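You operate a simulated robot arm through the tools that you are given. There is no shell and no other tool. Be economical: measure what you need, move in short steps, check, and stop when the job is done.

The job below is to be done with a simulated robot arm. You get a single attempt, and the scene is never put back.

## Task
Put the yellow peg from the dining table top in the white bowl there and the blue peg on top of the spice shaker there.

Only the result counts: the job must be done as asked and must still hold three seconds after the hand-in. Knocking over, shifting, dropping, spilling or breaking anything else fails it.

## Robot
A 7-joint arm with a two-finger parallel gripper, fixed in place. Base frame: the origin is at the foot of the arm, x ahead of it, y to its left, z up; the work surface is at about z = 0. Lengths are in mm, angles in degrees, forces in N, time in s.
With the tool pointing down near the work surface it reaches from about 240 to 620 mm from the base axis. Its first joint turns from -66.0 to 66.0 degrees. Payload 2.6 kg.
The TCP is the grasp point between the finger pads, 30 mm short of the fingertips. In the tool frame z runs along the fingers and y along their closing line. Largest opening 94 mm; finger width 28, thickness 10; the body of the gripper, 50 by 96 mm, starts 55 mm behind the TCP.
Orientation is told as [roll, pitch, yaw] about the base's x, y, z axes, in that order, counted from this pose: with the fingers straight down and closing along the base's y, the tool's x points along the base's -x, its y along +y and its z along -z.

## Interface
- The arm moves only by the tool apply_moves. Its argument "commands" is one flat list of numbers, 5 for each row, row after row: the gripper command, from -1 (fully open) to 1 (shut), values between in proportion, then the shift along the tool's x, y, z in mm, then the turn about the tool's z in degrees. In form: [jaw, x, y, z, spin, jaw, x, y, z, spin, ...]. A call has 1 to 12 rows; each row shifts and turns the commanded pose from where the row before left it, along the tool's axes as they then stand. A row lasts 0.2 s, in which the tool goes at most 50 mm and 8.6 degrees; a call with a longer step from one row to the next is refused whole, and so is a gripper value outside its range. Where a pose cannot be reached the arm comes as near as it can. A force on the tool above 40 N (or 10 N above the force at the start of the call, whichever is more), or a blocked arm, ends the call early, and 0.2 s more pass. The fingers move at their own pace (about 72 mm/s each) and stop on an object; they squeeze with about 28 N. The grip force told is the motor's: it shows also when the fingers shut on nothing. Time passes only in rows, and 0.2 s behind the last, so rows that do not move let the fingers close. It gives the time, the measured TCP pose, the force on the tool (base axes), the opening and the grip force at its end, in the units of the frame above (readings bear some noise).
- Cameras (640 x 400 px; columns grow to the right, rows downward): "scene" is fixed at [38.1, 432.3, 582]; the picture's right is [-0.82, -0.57, 0.00], its down [-0.27, 0.39, -0.88] and it looks along [0.51, -0.72, -0.47] (base axes); focal length 317 px, centre (320, 200). "wrist" rides on the gripper at [-37, 0, -58] in the tool frame; the picture's right is [0.00, -1.00, 0.00], its down [0.97, 0.00, -0.24] and it looks along [0.24, 0.00, 0.97] (tool axes); focal length 218 px, centre (320, 200). There is no depth. A picture from a camera that has moved, and an enlarged one, comes with that camera's place and axes in the base frame and with its lens. The place of the scene camera against the robot may be out by one fixed shift of up to 12 mm in any direction.
- camera(camera): a new picture of that camera. It takes no simulated time.
- close_up(camera, box): a new picture of the part [left, top, right, bottom] of that camera's present view, enlarged. It takes no simulated time.
- sign_off(): hands the job in; it is judged then, once.

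Work in short steps. Places have to be worked out from the pictures, the camera data and where the tool is seen: move nearer, look again, correct. Check each grasp and each placing, and mend what went wrong. You have 90 turns and 42 pictures in all, those below and enlarged ones among them. Open the gripper and draw the arm clear of the work before you hand the job in, unless the task says otherwise; then end with one line.

The tools are called after "Request:" as name(argument=value, ...) on one line, values as JSON. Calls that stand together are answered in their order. apply_moves: Moves the arm, as the interface text tells. Its arguments: {"type":"object","properties":{"commands":{"type":"array","items":{"type":"number"}}},"required":["commands"]} The other tools are called the same way: camera (camera) takes a picture; close_up (camera, box) takes an enlarged picture of a part of a camera's view; sign_off () hands the job in.

At the start:

```text
time_s: 0.0
position: [371.8, -197.7, 341.2]
tool_rot: [0.0, 0.0, 0.0]
ft_force: [0.4, 0.8, 1.2]
finger_gap: 93.9
grasp_force: 0.0
```

scene: 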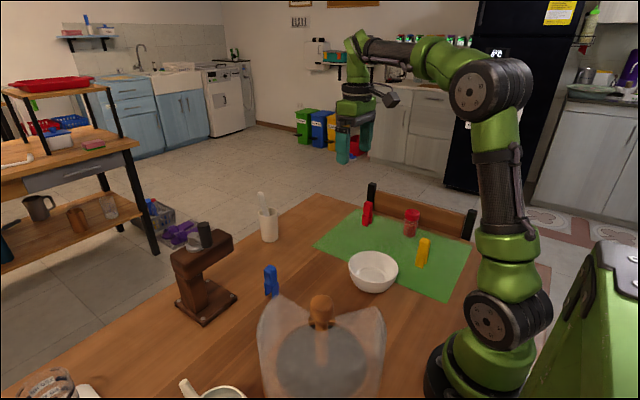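
wrist: 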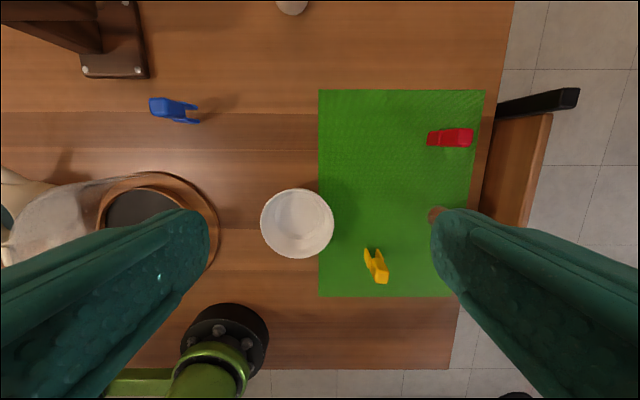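

The wrist view puts yellow at about (186,-308), the bowl at (271,-155), blue at (466,39) and the shaker at (300,-389). I'll enlarge the scene view to see shapes.

Request:
close_up(camera="scene", box=[340, 190, 480, 300])

Request:
close_up(camera="scene", box=[220, 180, 360, 320])

Request:
close_up(camera="wrist", box=[250, 80, 490, 300])

```text
3.64 times, centred on (410, 245) of scene
camera zoom: at [38.1, 432.3, 582.0], right [-0.82, -0.57, 0.0], down [-0.27, 0.39, -0.88], along [0.51, -0.72, -0.47], focal length 1151 px, centre (-7, 36)
```

zoom: 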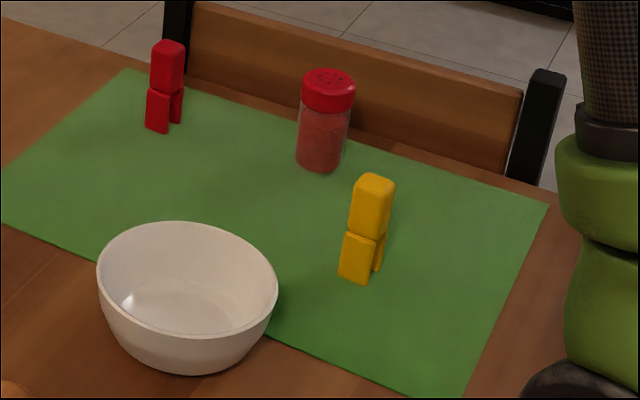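

```text
2.86 times, centred on (290, 250) of scene
camera zoom: at [38.1, 432.3, 582.0], right [-0.82, -0.57, 0.0], down [-0.27, 0.39, -0.88], along [0.51, -0.72, -0.47], focal length 905 px, centre (406, 57)
```

zoom: 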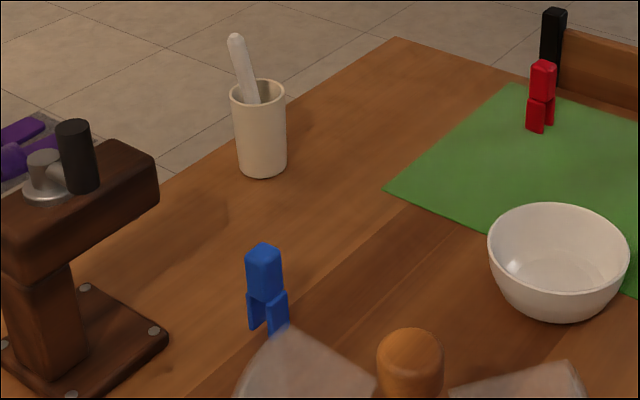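

```text
1.82 times, centred on (370, 190) of wrist
camera zoom: at [408.9, -198.1, 400.7], right [0.0, -1.0, 0.0], down [-0.97, 0.0, 0.24], along [-0.24, 0.0, -0.97], focal length 397 px, centre (229, 218)
```

zoom: 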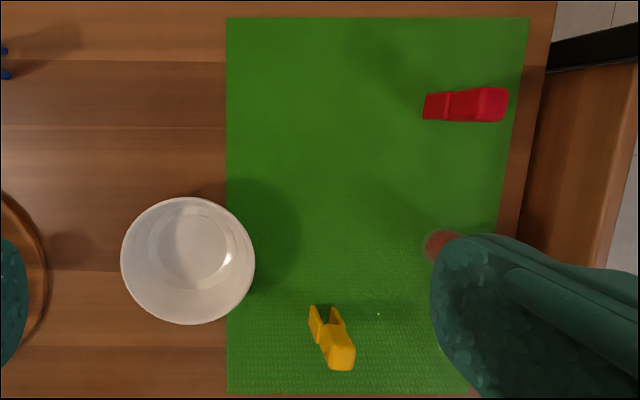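

The pegs stand upright and are about 75 mm tall, and the shaker has a red lid. I'll move above the yellow peg, staying high, and look.

Request:
apply_moves(commands=[-1, 34, -21, 22, 0, -1, 34, -21, 22, 0, -1, 34, -21, 22, 0, -1, 34, -21, 22, 0, -1, 34, -21, 22, 0, -1, 0, 0, 0, 0])

Request:
camera(camera="wrist")

```text
time_s: 1.4
position: [201.4, -304.1, 230.0]
tool_rot: [-0.1, 0.1, 0.0]
ft_force: [-0.1, -0.5, 0.9]
finger_gap: 94.2
grasp_force: 0.0
```

```text
36 pictures are left
camera wrist: at [238.5, -304.3, 291.7], right [0.0, -1.0, 0.0], down [-0.97, 0.0, 0.24], along [-0.24, 0.0, -0.97], focal length 218 px, centre (320, 200)
```

wrist: 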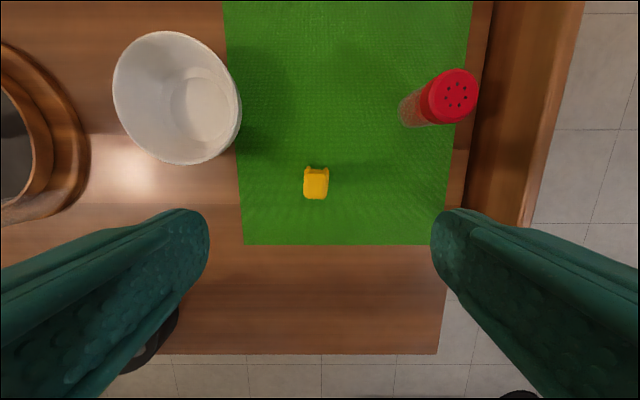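

The yellow peg is nearly beneath the tool at about (200,-300). I'll enlarge to get its yaw and the shaker's geometry.

Request:
close_up(camera="wrist", box=[276, 150, 356, 210])

Request:
close_up(camera="wrist", box=[380, 50, 500, 140])

```text
6.67 times, centred on (316, 180) of wrist
camera zoom: at [238.5, -304.3, 291.7], right [0.0, -1.0, 0.0], down [-0.97, 0.0, 0.24], along [-0.24, 0.0, -0.97], focal length 1455 px, centre (347, 333)
```

zoom: 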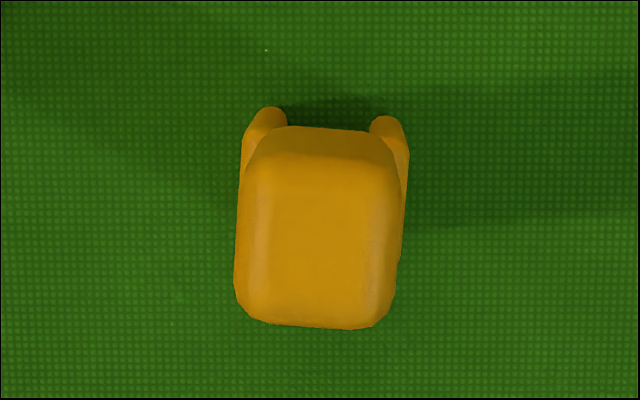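

```text
4.44 times, centred on (440, 95) of wrist
camera zoom: at [238.5, -304.3, 291.7], right [0.0, -1.0, 0.0], down [-0.97, 0.0, 0.24], along [-0.24, 0.0, -0.97], focal length 970 px, centre (-213, 667)
```

zoom: 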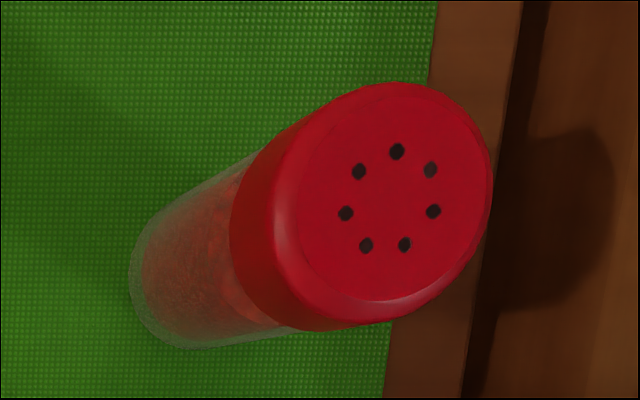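

Yellow is at about (199,-300), turned roughly 4°, and the shaker is at about (279,-418), 93 mm high. I'll centre, turn and go down with the jaws open.

Request:
apply_moves(commands=[-1, 2.4, 4, 30, 4, -1, 0, 0, 40, 0, -1, 0, 0, 40, 0, -1, 0, 0, 38, 0, -1, 0, 0, 30, 0, -1, 0, 0, 0, 0])

Request:
camera(camera="wrist")

```text
time_s: 2.8
position: [200.2, -298.0, 52.5]
tool_rot: [0.0, -0.1, -4.0]
ft_force: [0.3, -0.5, -0.6]
finger_gap: 94.0
grasp_force: 0.1
```

```text
33 pictures are left
camera wrist: at [237.1, -301.2, 112.0], right [-0.07, -1.0, 0.0], down [-0.97, 0.07, 0.24], along [-0.24, 0.02, -0.97], focal length 218 px, centre (320, 200)
```

wrist: 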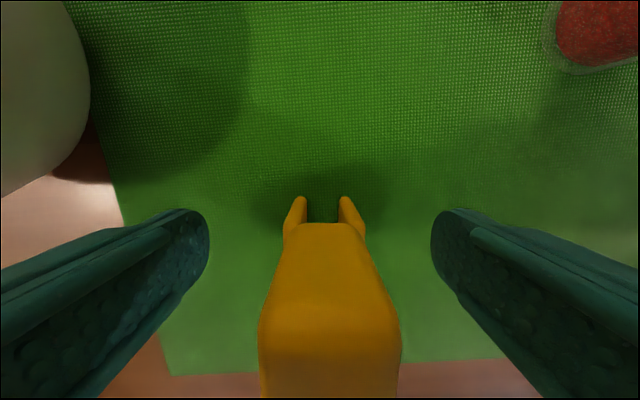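

The peg is centred between the pads to within about 1.5 mm. I'll correct that and close.

Request:
apply_moves(commands=[-1, 0, -1.5, 0, 0, 1, 0, 0, 0, 0, 1, 0, 0, 0, 0, 1, 0, 0, 0, 0, 1, 0, 0, 0, 0])

```text
time_s: 4.0
position: [199.9, -301.2, 53.7]
tool_rot: [0.0, 0.1, -4.1]
ft_force: [-0.4, 0.9, -0.9]
finger_gap: 27.8
grasp_force: 28.4
```

It gripped at a 27.8 mm gap. I'll lift 120 mm and look at both the hold and the bowl.

Request:
apply_moves(commands=[1, 0, 0, -20, 0, 1, 0, 0, -40, 0, 1, 0, 0, -40, 0, 1, 0, 0, -30, 0, 1, 0, 0, 0, 0])

Request:
camera(camera="wrist")

Request:
close_up(camera="scene", box=[320, 150, 480, 300])

```text
time_s: 5.2
position: [199.6, -300.8, 182.4]
tool_rot: [0.1, 0.1, -4.0]
ft_force: [-1.0, -0.2, -0.3]
finger_gap: 27.9
grasp_force: 28.1
```

```text
32 pictures are left
camera wrist: at [236.7, -303.4, 242.6], right [-0.07, -1.0, 0.0], down [-0.97, 0.07, 0.24], along [-0.24, 0.02, -0.97], focal length 218 px, centre (320, 200)
```

wrist: 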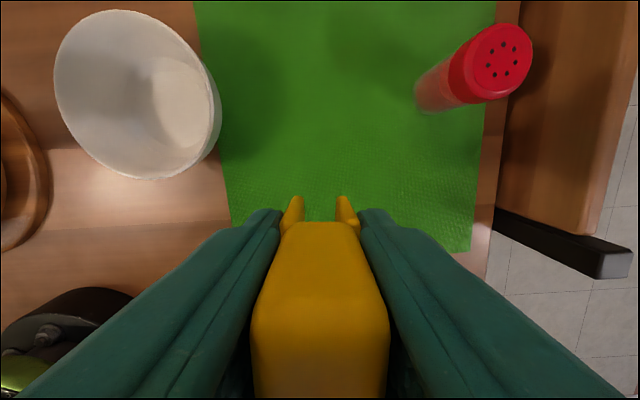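

```text
2.67 times, centred on (400, 225) of scene
camera zoom: at [38.1, 432.3, 582.0], right [-0.82, -0.57, 0.0], down [-0.27, 0.39, -0.88], along [0.51, -0.72, -0.47], focal length 844 px, centre (107, 133)
```

zoom: 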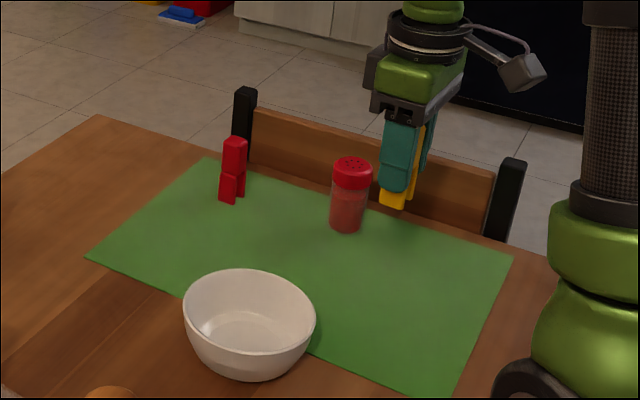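

The yellow peg is held with its bottom about 53 mm below the TCP. The bowl centre comes out at about (285,-160), with the rim about 54 mm high. I'll carry it over.

Request:
apply_moves(commands=[1, -18.85, 36.6, 0, 0, 1, -18.85, 36.6, 0, 0, 1, -18.85, 36.6, 0, 0, 1, -18.85, 36.6, 0, 0, 1, 0, 0, 0, 0])

Request:
camera(camera="wrist")

Request:
close_up(camera="scene", box=[290, 150, 450, 310])

```text
time_s: 6.4
position: [285.7, -160.5, 184.2]
tool_rot: [0.1, -0.1, -4.0]
ft_force: [0.0, 0.2, 0.2]
finger_gap: 27.8
grasp_force: 27.7
```

```text
30 pictures are left
camera wrist: at [323.0, -162.9, 242.8], right [-0.07, -1.0, 0.0], down [-0.97, 0.07, 0.24], along [-0.24, 0.02, -0.97], focal length 218 px, centre (320, 200)
```

wrist: 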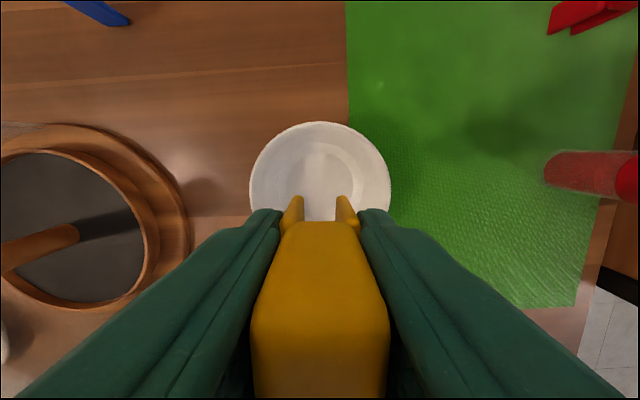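

```text
2.50 times, centred on (370, 230) of scene
camera zoom: at [38.1, 432.3, 582.0], right [-0.82, -0.57, 0.0], down [-0.27, 0.39, -0.88], along [0.51, -0.72, -0.47], focal length 792 px, centre (195, 125)
```

zoom: 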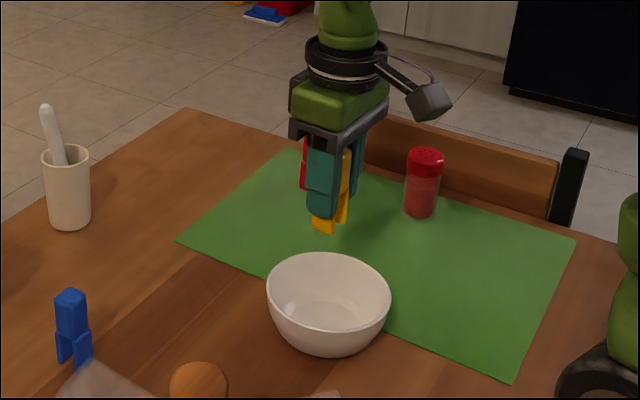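

The bowl is centred under the peg (rim centre about 284,-160). I'll lower into it.

Request:
apply_moves(commands=[1, 1.5, 0, 35, 0, 1, 0, 0, 40, 0, 1, 0, 0, 25, 0, 1, 0, 0, 12, 0, 1, 0, 0, 4, 0, 1, 0, 0, 0, 0])

Request:
camera(camera="wrist")

Request:
close_up(camera="scene", box=[330, 200, 430, 300])

```text
time_s: 7.8
position: [284.1, -159.7, 65.8]
tool_rot: [0.0, 0.0, -4.0]
ft_force: [0.6, 0.1, 1.2]
finger_gap: 27.9
grasp_force: 27.9
```

```text
28 pictures are left
camera wrist: at [320.6, -162.9, 125.9], right [-0.07, -1.0, 0.0], down [-0.97, 0.07, 0.24], along [-0.24, 0.02, -0.97], focal length 218 px, centre (320, 200)
```

wrist: 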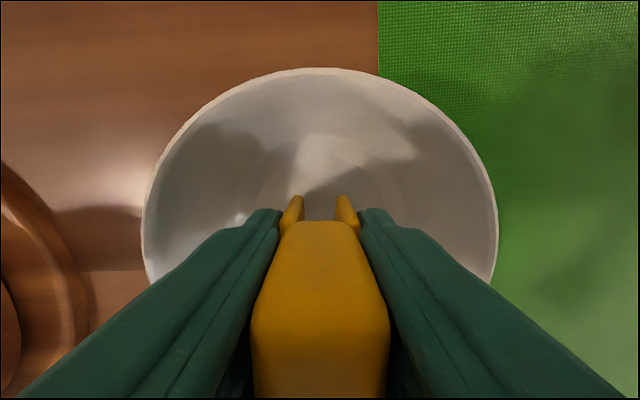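

```text
4.00 times, centred on (380, 250) of scene
camera zoom: at [38.1, 432.3, 582.0], right [-0.82, -0.57, 0.0], down [-0.27, 0.39, -0.88], along [0.51, -0.72, -0.47], focal length 1267 px, centre (80, 0)
```

zoom: 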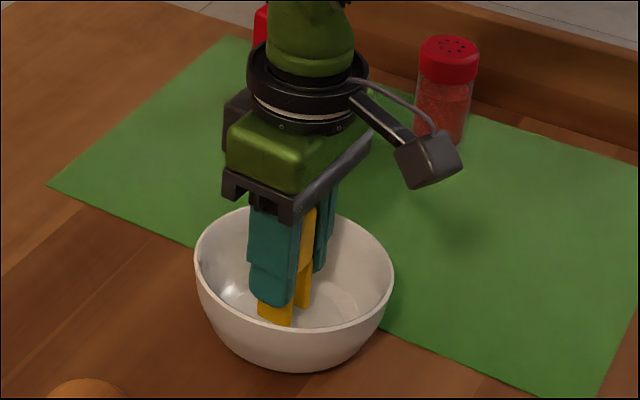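

The peg is inside the bowl with no contact yet. I'll go down in small steps and watch the force.

Request:
apply_moves(commands=[1, 0, 0, 1.5, 0, 1, 0, 0, 1.5, 0, 1, 0, 0, 0, 0])

```text
time_s: 8.6
position: [282.6, -160.4, 63.9]
tool_rot: [0.0, -0.1, -4.0]
ft_force: [0.0, 0.3, 0.2]
finger_gap: 27.7
grasp_force: 28.2
```

Request:
apply_moves(commands=[1, 0, 0, 1.5, 0, 1, 0, 0, 1.5, 0, 1, 0, 0, 0, 0])

```text
time_s: 9.4
position: [284.4, -160.3, 61.5]
tool_rot: [0.0, -0.2, -4.0]
ft_force: [-6.9, 2.9, 24.2]
finger_gap: 27.7
grasp_force: 27.8
```

It touched the bowl floor at 24 N. I'll ease up slightly, open partway to about 50 mm, then check.

Request:
apply_moves(commands=[1, 0, 0, -1.3, 0, 1, 0, 0, 0, 0, 0.2, 0, 0, 0, 0, -0.05, 0, 0, 0, 0, -0.05, 0, 0, 0, 0])

Request:
camera(camera="wrist")

```text
time_s: 10.6
position: [282.3, -159.4, 62.4]
tool_rot: [0.0, 0.2, -4.0]
ft_force: [-0.3, -0.6, 0.1]
finger_gap: 49.5
grasp_force: 0.1
```

```text
26 pictures are left
camera wrist: at [320.1, -162.5, 122.0], right [-0.07, -1.0, 0.0], down [-0.97, 0.07, 0.24], along [-0.24, 0.02, -0.97], focal length 218 px, centre (320, 200)
```

wrist: 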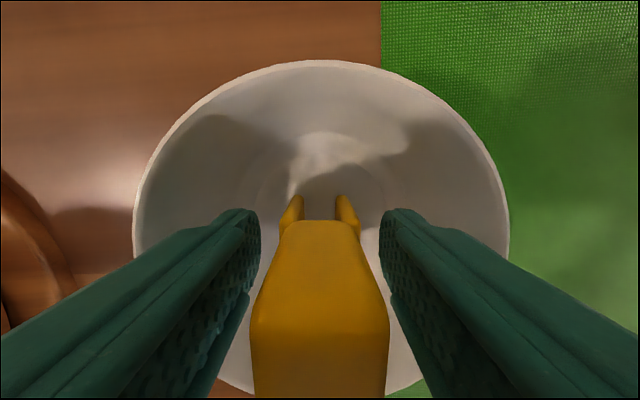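

It is released and standing in the bowl. I'll rise straight up to clear it.

Request:
apply_moves(commands=[-0.05, 0, 0, -20, 0, -0.05, 0, 0, -45, 0, -0.05, 0, 0, -45, 0, -0.05, 0, 0, -45, 0, -0.05, 0, 0, -45, -4, -1, 0, 0, 0, 0])

Request:
camera(camera="wrist")

```text
time_s: 12.0
position: [282.2, -161.6, 261.0]
tool_rot: [-0.1, 0.0, 0.1]
ft_force: [-0.7, -0.4, 0.4]
finger_gap: 94.2
grasp_force: 0.0
```

```text
25 pictures are left
camera wrist: at [319.8, -160.1, 321.9], right [0.0, -1.0, 0.0], down [-0.97, 0.0, 0.24], along [-0.24, 0.0, -0.97], focal length 218 px, centre (320, 200)
```

wrist: 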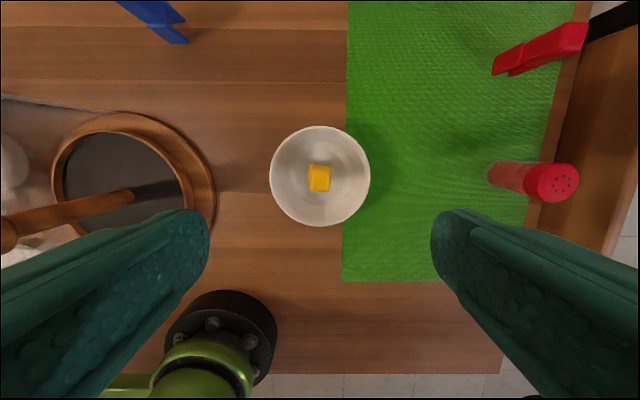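

Yellow is standing in the bowl. The blue peg's foot is near (462,16), so I'll move above it while staying clear of the glass dome.

Request:
apply_moves(commands=[-1, -30, 29.7, 4, 0, -1, -30, 29.7, 4, 0, -1, -30, 29.7, 4, 0, -1, -30, 29.7, 4, 0, -1, -30, 29.7, 4, 0, -1, -30, 29.7, 4, 0, -1, 0, 0, 0, 0])

Request:
camera(camera="wrist")

```text
time_s: 13.6
position: [463.9, 19.6, 238.3]
tool_rot: [0.0, 0.1, 0.0]
ft_force: [0.1, -0.3, -0.7]
finger_gap: 94.0
grasp_force: 0.2
```

```text
24 pictures are left
camera wrist: at [501.6, 20.1, 297.9], right [0.0, -1.0, 0.0], down [-0.97, 0.0, 0.24], along [-0.24, 0.0, -0.97], focal length 218 px, centre (320, 200)
```

wrist: 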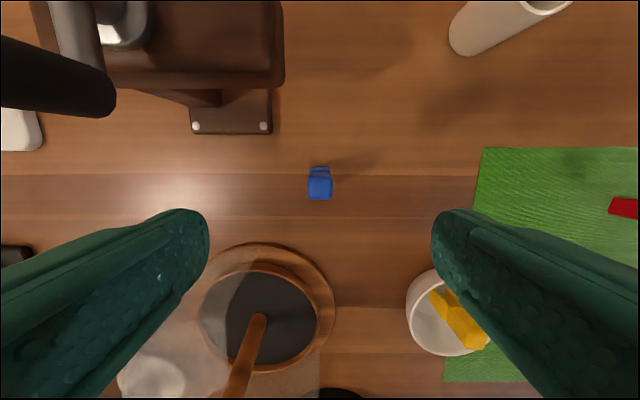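

Request:
close_up(camera="wrist", box=[280, 155, 360, 215])

```text
6.67 times, centred on (320, 185) of wrist
camera zoom: at [501.6, 20.1, 297.9], right [0.0, -1.0, 0.0], down [-0.97, 0.0, 0.24], along [-0.24, 0.0, -0.97], focal length 1455 px, centre (320, 300)
```

zoom: 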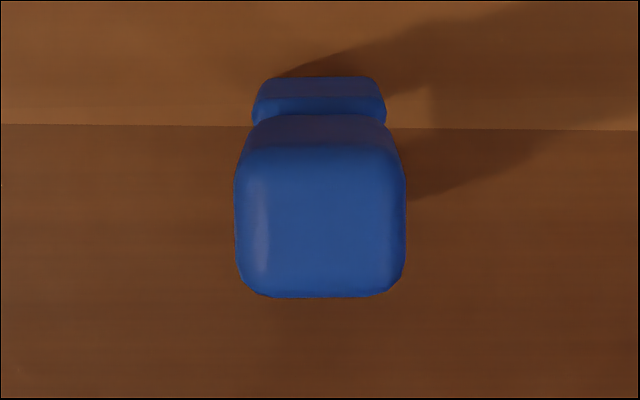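

The blue peg is square to the tool at about (459,20). I'll descend with the jaws open.

Request:
apply_moves(commands=[-1, 5, 0, 30, 0, -1, 0, 0, 42, 0, -1, 0, 0, 42, 0, -1, 0, 0, 40, 0, -1, 0, 0, 29, 0, -1, 0, 0, 0, 0])

Request:
camera(camera="wrist")

```text
time_s: 15.0
position: [458.8, 17.7, 54.0]
tool_rot: [0.0, -0.1, 0.0]
ft_force: [-0.4, 0.5, 0.1]
finger_gap: 93.8
grasp_force: 0.1
```

```text
22 pictures are left
camera wrist: at [495.9, 17.9, 113.8], right [0.0, -1.0, 0.0], down [-0.97, 0.0, 0.24], along [-0.24, 0.0, -0.97], focal length 218 px, centre (320, 200)
```

wrist: 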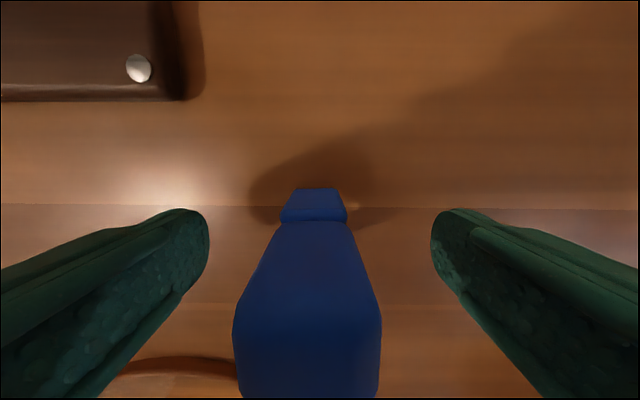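

The peg sits about 1.5–2 mm towards +y, so I'll centre on it and close.

Request:
apply_moves(commands=[-1, 0, 1.8, 0, 0, 1, 0, 0, 0, 0, 1, 0, 0, 0, 0, 1, 0, 0, 0, 0, 1, 0, 0, 0, 0])

```text
time_s: 16.2
position: [458.4, 19.3, 55.1]
tool_rot: [0.0, 0.0, 0.1]
ft_force: [0.4, 0.2, -0.7]
finger_gap: 29.0
grasp_force: 28.1
```

It is gripped at 29 mm. I'll lift straight up well above everything.

Request:
apply_moves(commands=[1, 0, 0, -20, 0, 1, 0, 0, -40, 0, 1, 0, 0, -45, 0, 1, 0, 0, -45, 0, 1, 0, 0, -40, 0, 1, 0, 0, 0, 0])

Request:
camera(camera="wrist")

```text
time_s: 17.6
position: [459.3, 19.1, 243.8]
tool_rot: [-0.1, 0.0, 0.0]
ft_force: [0.2, 0.4, -0.1]
finger_gap: 28.8
grasp_force: 28.0
```

```text
21 pictures are left
camera wrist: at [496.4, 19.8, 304.6], right [0.0, -1.0, 0.0], down [-0.97, 0.0, 0.24], along [-0.24, 0.0, -0.97], focal length 218 px, centre (320, 200)
```

wrist: 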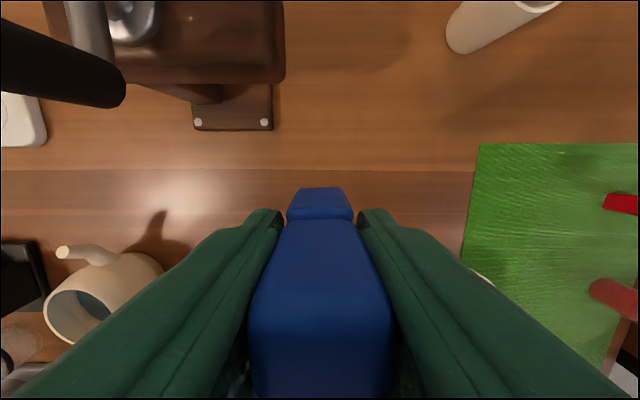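

The peg is held straight. I'll carry it to just short of the shaker at about (250,-418), at z 244.

Request:
apply_moves(commands=[1, 19, -39.7, 0, 0, 1, 19, -39.7, 0, 0, 1, 19, -39.7, 0, 0, 1, 19, -39.7, 0, 0, 1, 19, -39.7, 0, 0, 1, 19, -39.7, 0, 0, 1, 19, -39.7, 0, 0, 1, 19, -39.7, 0, 0, 1, 19, -39.7, 0, 0, 1, 19, -39.7, 0, 0, 1, 19, -39.7, 0, 0, 1, 0, 0, 0, 0])

Request:
camera(camera="wrist")

```text
time_s: 20.2
position: [248.5, -415.7, 244.1]
tool_rot: [-0.1, 0.0, 0.1]
ft_force: [0.1, -0.4, -1.1]
finger_gap: 28.8
grasp_force: 27.6
```

```text
20 pictures are left
camera wrist: at [285.9, -416.7, 304.5], right [0.0, -1.0, 0.0], down [-0.97, 0.0, 0.24], along [-0.24, 0.0, -0.97], focal length 218 px, centre (320, 200)
```

wrist: 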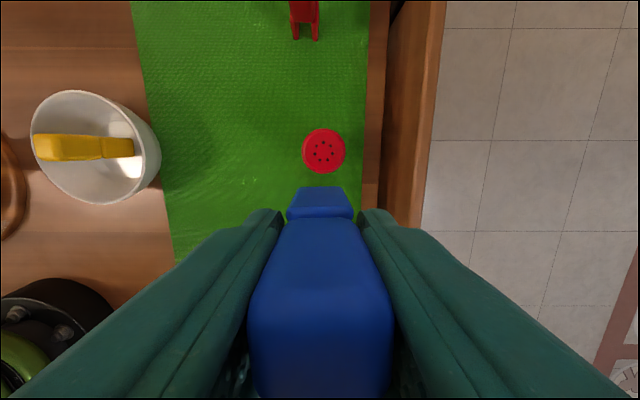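

Request:
close_up(camera="wrist", box=[280, 115, 376, 187])

Request:
close_up(camera="scene", box=[350, 130, 470, 250])

```text
5.56 times, centred on (328, 151) of wrist
camera zoom: at [285.9, -416.7, 304.5], right [0.0, -1.0, 0.0], down [-0.97, 0.0, 0.24], along [-0.24, 0.0, -0.97], focal length 1213 px, centre (276, 472)
```

zoom: 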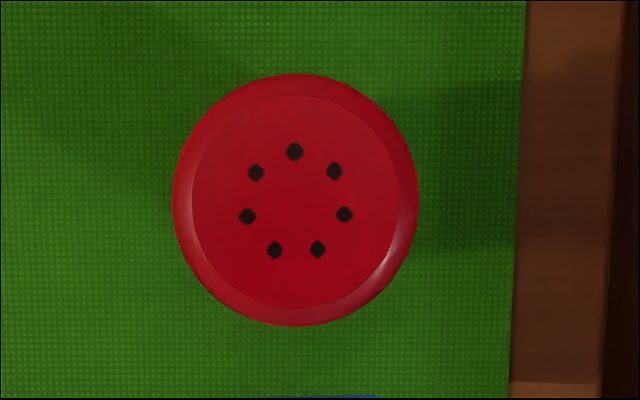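

```text
3.33 times, centred on (410, 190) of scene
camera zoom: at [38.1, 432.3, 582.0], right [-0.82, -0.57, 0.0], down [-0.27, 0.39, -0.88], along [0.51, -0.72, -0.47], focal length 1056 px, centre (20, 233)
```

zoom: 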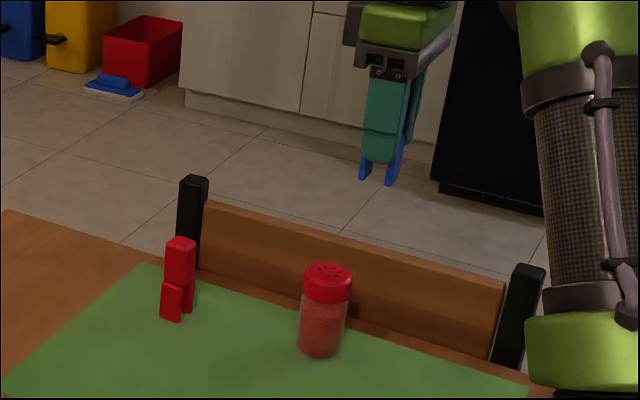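

The lid centre is at about x 281, some 3 mm to −y of the tool. I'll enlarge the held peg to learn its offset within the grip.

Request:
close_up(camera="wrist", box=[220, 175, 420, 400])

Request:
close_up(camera="scene", box=[405, 125, 465, 195])

```text
1.78 times, centred on (320, 288) of wrist
camera zoom: at [285.9, -416.7, 304.5], right [0.0, -1.0, 0.0], down [-0.97, 0.0, 0.24], along [-0.24, 0.0, -0.97], focal length 388 px, centre (320, 44)
```

zoom: 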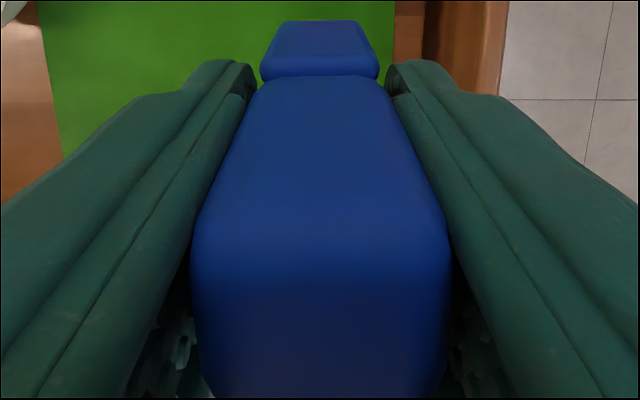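

```text
5.71 times, centred on (435, 160) of scene
camera zoom: at [38.1, 432.3, 582.0], right [-0.82, -0.57, 0.0], down [-0.27, 0.39, -0.88], along [0.51, -0.72, -0.47], focal length 1809 px, centre (-337, 429)
```

zoom: 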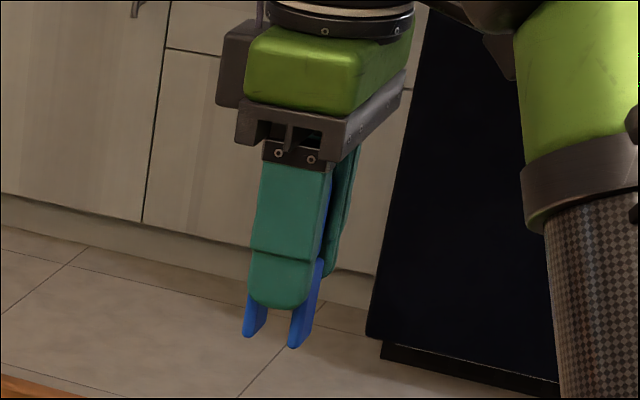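

The held peg is centred in the grip within about 1 mm, and the lid is 32 mm ahead and 3 mm to the right. I'll line up and lower to about 15 mm above the lid.

Request:
apply_moves(commands=[1, -16, -1.6, 0, 0, 1, -16.5, -1.7, 0, 0, 1, 0, 0, 30, 0, 1, 0, 0, 30, 0, 1, 0, 0, 18, 0, 1, 0, 0, 0, 0, 1, 0, 0, 0, 0])

Request:
camera(camera="wrist")

Request:
close_up(camera="scene", box=[375, 160, 455, 250])

```text
time_s: 21.8
position: [280.5, -418.7, 169.4]
tool_rot: [0.0, 0.1, 0.0]
ft_force: [0.6, 0.5, 0.6]
finger_gap: 29.1
grasp_force: 28.4
```

```text
15 pictures are left
camera wrist: at [318.9, -419.3, 228.8], right [0.0, -1.0, 0.0], down [-0.97, 0.0, 0.24], along [-0.24, 0.0, -0.97], focal length 218 px, centre (320, 200)
```

wrist: 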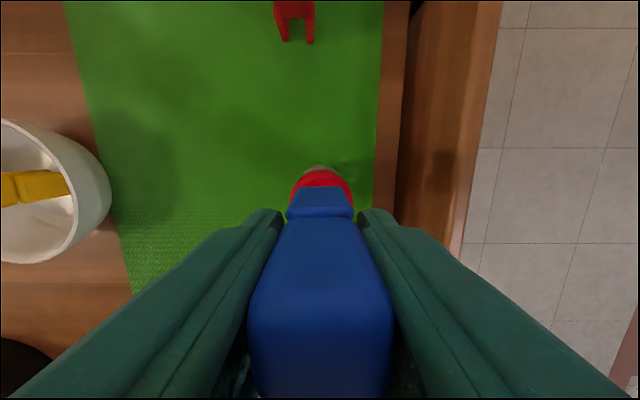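

```text
4.44 times, centred on (415, 205) of scene
camera zoom: at [38.1, 432.3, 582.0], right [-0.82, -0.57, 0.0], down [-0.27, 0.39, -0.88], along [0.51, -0.72, -0.47], focal length 1407 px, centre (-102, 178)
```

zoom: 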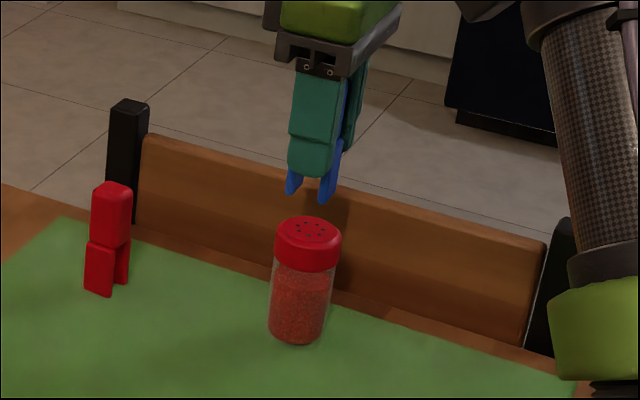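

It looks aligned, with a gap of about 22–25 mm. I'll lower 15 mm and look again.

Request:
apply_moves(commands=[1, 0, 0, 8, 0, 1, 0, 0, 7, 0, 1, 0, 0, 0, 0, 1, 0, 0, 0, 0])

Request:
close_up(camera="wrist", box=[270, 150, 370, 230])

Request:
close_up(camera="scene", box=[395, 185, 435, 240])

```text
time_s: 22.8
position: [280.7, -420.0, 152.1]
tool_rot: [0.0, 0.1, 0.0]
ft_force: [0.2, -0.7, 0.3]
finger_gap: 29.0
grasp_force: 28.3
```

```text
5.00 times, centred on (320, 190) of wrist
camera zoom: at [318.7, -419.4, 212.3], right [0.0, -1.0, 0.0], down [-0.97, 0.0, 0.24], along [-0.24, 0.0, -0.97], focal length 1091 px, centre (320, 250)
```

zoom: 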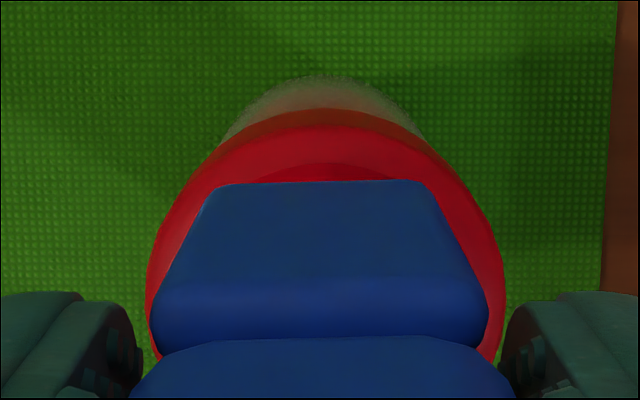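

```text
7.27 times, centred on (415, 212) of scene
camera zoom: at [38.1, 432.3, 582.0], right [-0.82, -0.57, 0.0], down [-0.27, 0.39, -0.88], along [0.51, -0.72, -0.47], focal length 2303 px, centre (-371, 109)
```

zoom: 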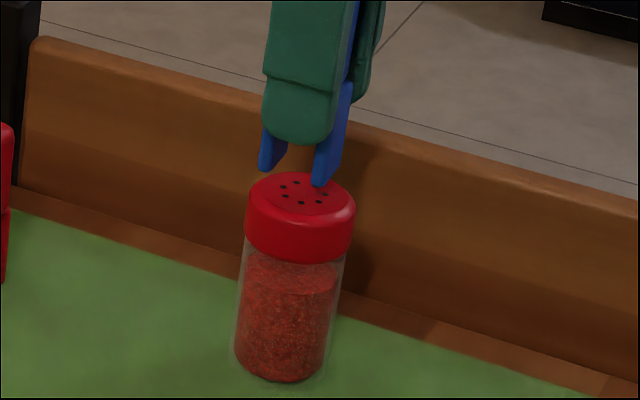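

Centred within about 1 mm on both axes. I'll descend in small steps until contact.

Request:
apply_moves(commands=[1, 0, -0.5, 1.5, 0, 1, 0, 0, 1.5, 0, 1, 0, 0, 1, 0, 1, 0, 0, 0, 0])

```text
time_s: 23.8
position: [282.0, -420.5, 148.1]
tool_rot: [0.0, 0.0, 0.1]
ft_force: [-0.5, 0.3, -0.3]
finger_gap: 28.9
grasp_force: 27.3
```

Request:
apply_moves(commands=[1, 0, 0, 1, 0, 1, 0, 0, 1, 0, 1, 0, 0, 0, 0])

Request:
close_up(camera="scene", box=[395, 185, 435, 240])

```text
time_s: 24.6
position: [280.9, -420.5, 146.9]
tool_rot: [0.0, 0.1, 0.0]
ft_force: [-0.1, -0.2, -0.6]
finger_gap: 28.8
grasp_force: 28.0
```

```text
7.27 times, centred on (415, 212) of scene
camera zoom: at [38.1, 432.3, 582.0], right [-0.82, -0.57, 0.0], down [-0.27, 0.39, -0.88], along [0.51, -0.72, -0.47], focal length 2303 px, centre (-371, 109)
```

zoom: 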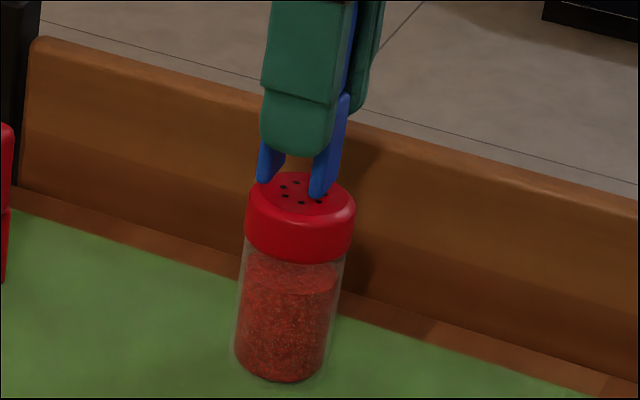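

Still a few mm above the lid. I'll continue in 1 mm steps.

Request:
apply_moves(commands=[1, 0, 0, 1, 0, 1, 0, 0, 1, 0, 1, 0, 0, 1, 0, 1, 0, 0, 0, 0])

```text
time_s: 25.6
position: [280.9, -420.2, 143.6]
tool_rot: [0.0, 0.1, 0.0]
ft_force: [-0.1, -0.2, 0.4]
finger_gap: 28.6
grasp_force: 28.1
```

Request:
apply_moves(commands=[1, 0, 0, 1, 0, 1, 0, 0, 1, 0, 1, 0, 0, 0, 0])

Request:
close_up(camera="scene", box=[395, 185, 435, 240])

```text
time_s: 26.4
position: [282.3, -420.8, 142.0]
tool_rot: [-0.1, 0.0, -0.1]
ft_force: [-0.6, 0.9, 11.5]
finger_gap: 28.8
grasp_force: 27.6
```

```text
7.27 times, centred on (415, 212) of scene
camera zoom: at [38.0, 432.4, 581.9], right [-0.82, -0.57, 0.0], down [-0.27, 0.39, -0.88], along [0.51, -0.72, -0.47], focal length 2303 px, centre (-371, 109)
```

zoom: 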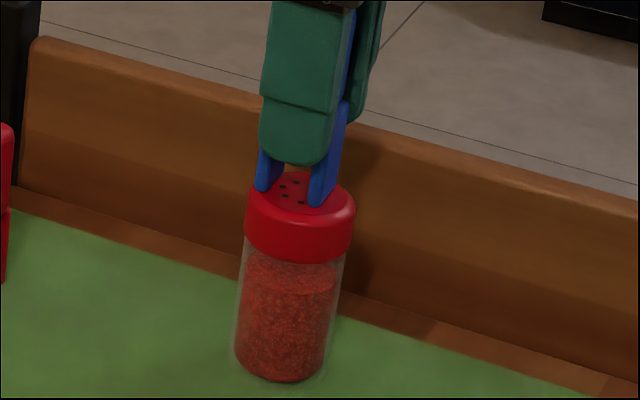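

It touched the lid at 11.5 N with the feet on it. I'll ease off half a millimetre and open gently.

Request:
apply_moves(commands=[1, 0, 0, -0.5, 0, 1, 0, 0, 0, 0, 0.35, 0, 0, 0, 0, 0.25, 0, 0, 0, 0, 0.1, 0, 0, 0, 0, -0.1, 0, 0, 0, 0, -0.1, 0, 0, 0, 0])

Request:
camera(camera="wrist")

Request:
close_up(camera="scene", box=[375, 160, 455, 250])

```text
time_s: 28.0
position: [282.3, -420.5, 141.4]
tool_rot: [0.0, 0.0, 0.0]
ft_force: [-0.3, 0.3, -0.6]
finger_gap: 51.6
grasp_force: 0.0
```

```text
9 pictures are left
camera wrist: at [319.4, -420.3, 201.6], right [0.0, -1.0, 0.0], down [-0.97, 0.0, 0.24], along [-0.24, 0.0, -0.97], focal length 218 px, centre (320, 200)
```

wrist: 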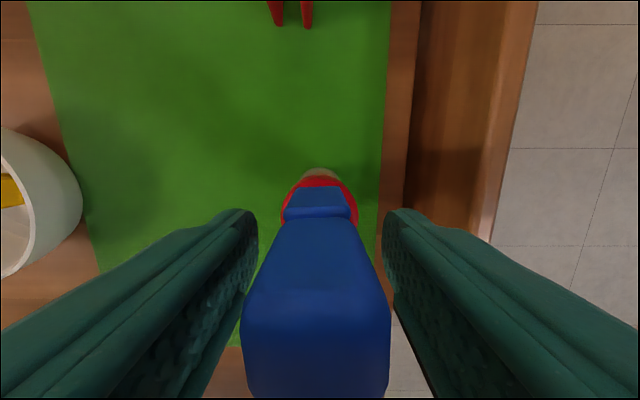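

```text
4.44 times, centred on (415, 205) of scene
camera zoom: at [38.1, 432.3, 582.0], right [-0.82, -0.57, 0.0], down [-0.27, 0.39, -0.88], along [0.51, -0.72, -0.47], focal length 1407 px, centre (-102, 178)
```

zoom: 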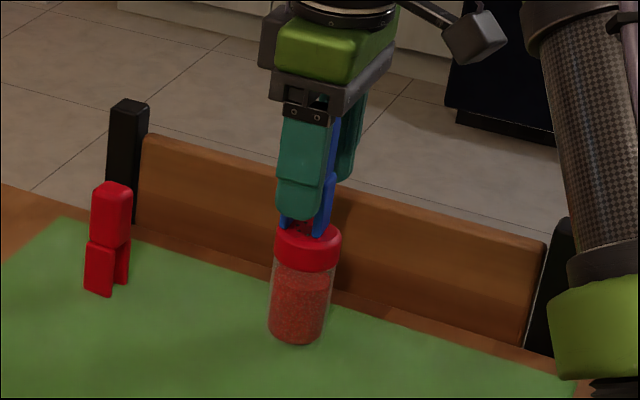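

The peg stands free on the lid with clearance on both sides. I'll rise straight up, slowly at first.

Request:
apply_moves(commands=[-0.1, 0, 0, -10, 0, -0.1, 0, 0, -25, 0, -0.1, 0, 0, -40, 0, -0.1, 0, 0, -45, 0, -0.1, 0, 0, -30, 0, -0.1, 0, 0, 0, 0])

Request:
camera(camera="wrist")

Request:
camera(camera="scene")

```text
time_s: 29.4
position: [283.0, -419.9, 293.4]
tool_rot: [0.0, 0.1, 0.0]
ft_force: [-0.1, -0.3, -0.1]
finger_gap: 51.7
grasp_force: 0.1
```

```text
7 pictures are left
camera wrist: at [319.7, -420.3, 352.3], right [0.0, -1.0, 0.0], down [-0.97, 0.0, 0.24], along [-0.24, 0.0, -0.97], focal length 218 px, centre (320, 200)
```

wrist: 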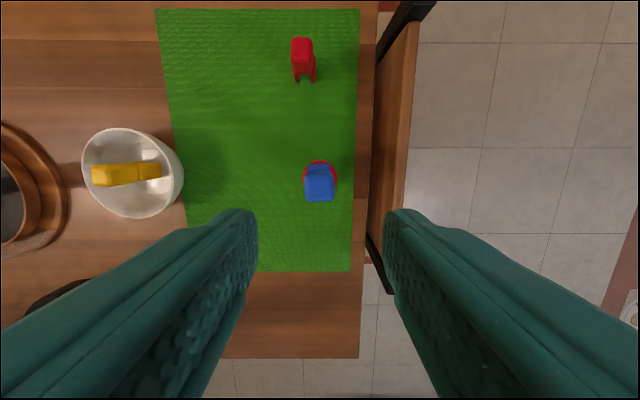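

```text
6 pictures are left
```

scene: 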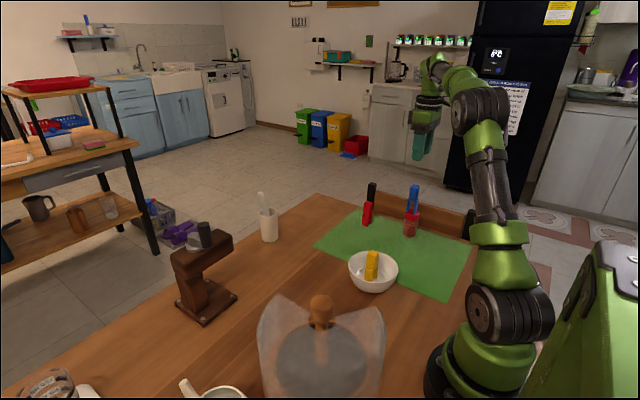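

Yellow stands in the bowl and blue stands on the shaker. I'll open the gripper, draw the arm further clear and confirm both are stable.

Request:
apply_moves(commands=[-1, 0, 10, -20, 0, -1, -10, 35, -15, 0, -1, -10, 40, 0, 0, -1, -10, 40, 0, 0, -1, -10, 40, 0, 0, -1, 0, 0, 0, 0, -1, 0, 0, 0, 0])

Request:
close_up(camera="scene", box=[330, 170, 470, 300])

```text
time_s: 31.0
position: [321.8, -254.8, 328.7]
tool_rot: [0.0, 0.0, 0.1]
ft_force: [-0.2, 0.2, 0.3]
finger_gap: 94.1
grasp_force: 0.0
```

```text
3.08 times, centred on (400, 235) of scene
camera zoom: at [38.1, 432.3, 582.0], right [-0.82, -0.57, 0.0], down [-0.27, 0.39, -0.88], along [0.51, -0.72, -0.47], focal length 974 px, centre (74, 92)
```

zoom: 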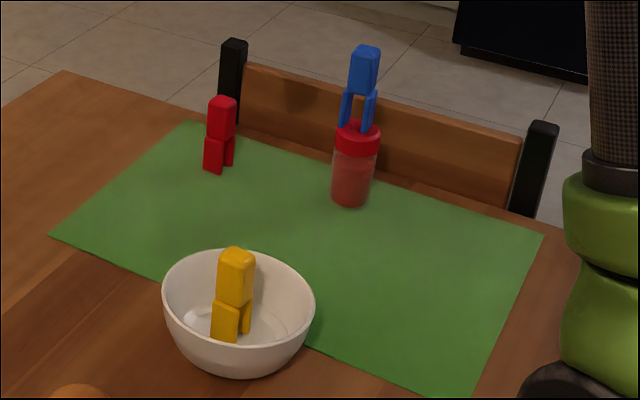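

Both pegs are stable where they were asked for and the arm is clear, so I'm handing in.

Request:
sign_off()

```text
The job is handed in.
```

The yellow peg is standing in the white bowl and the blue peg is standing on top of the spice shaker; nothing else on the table was moved in the last pictures, and the job is handed in.
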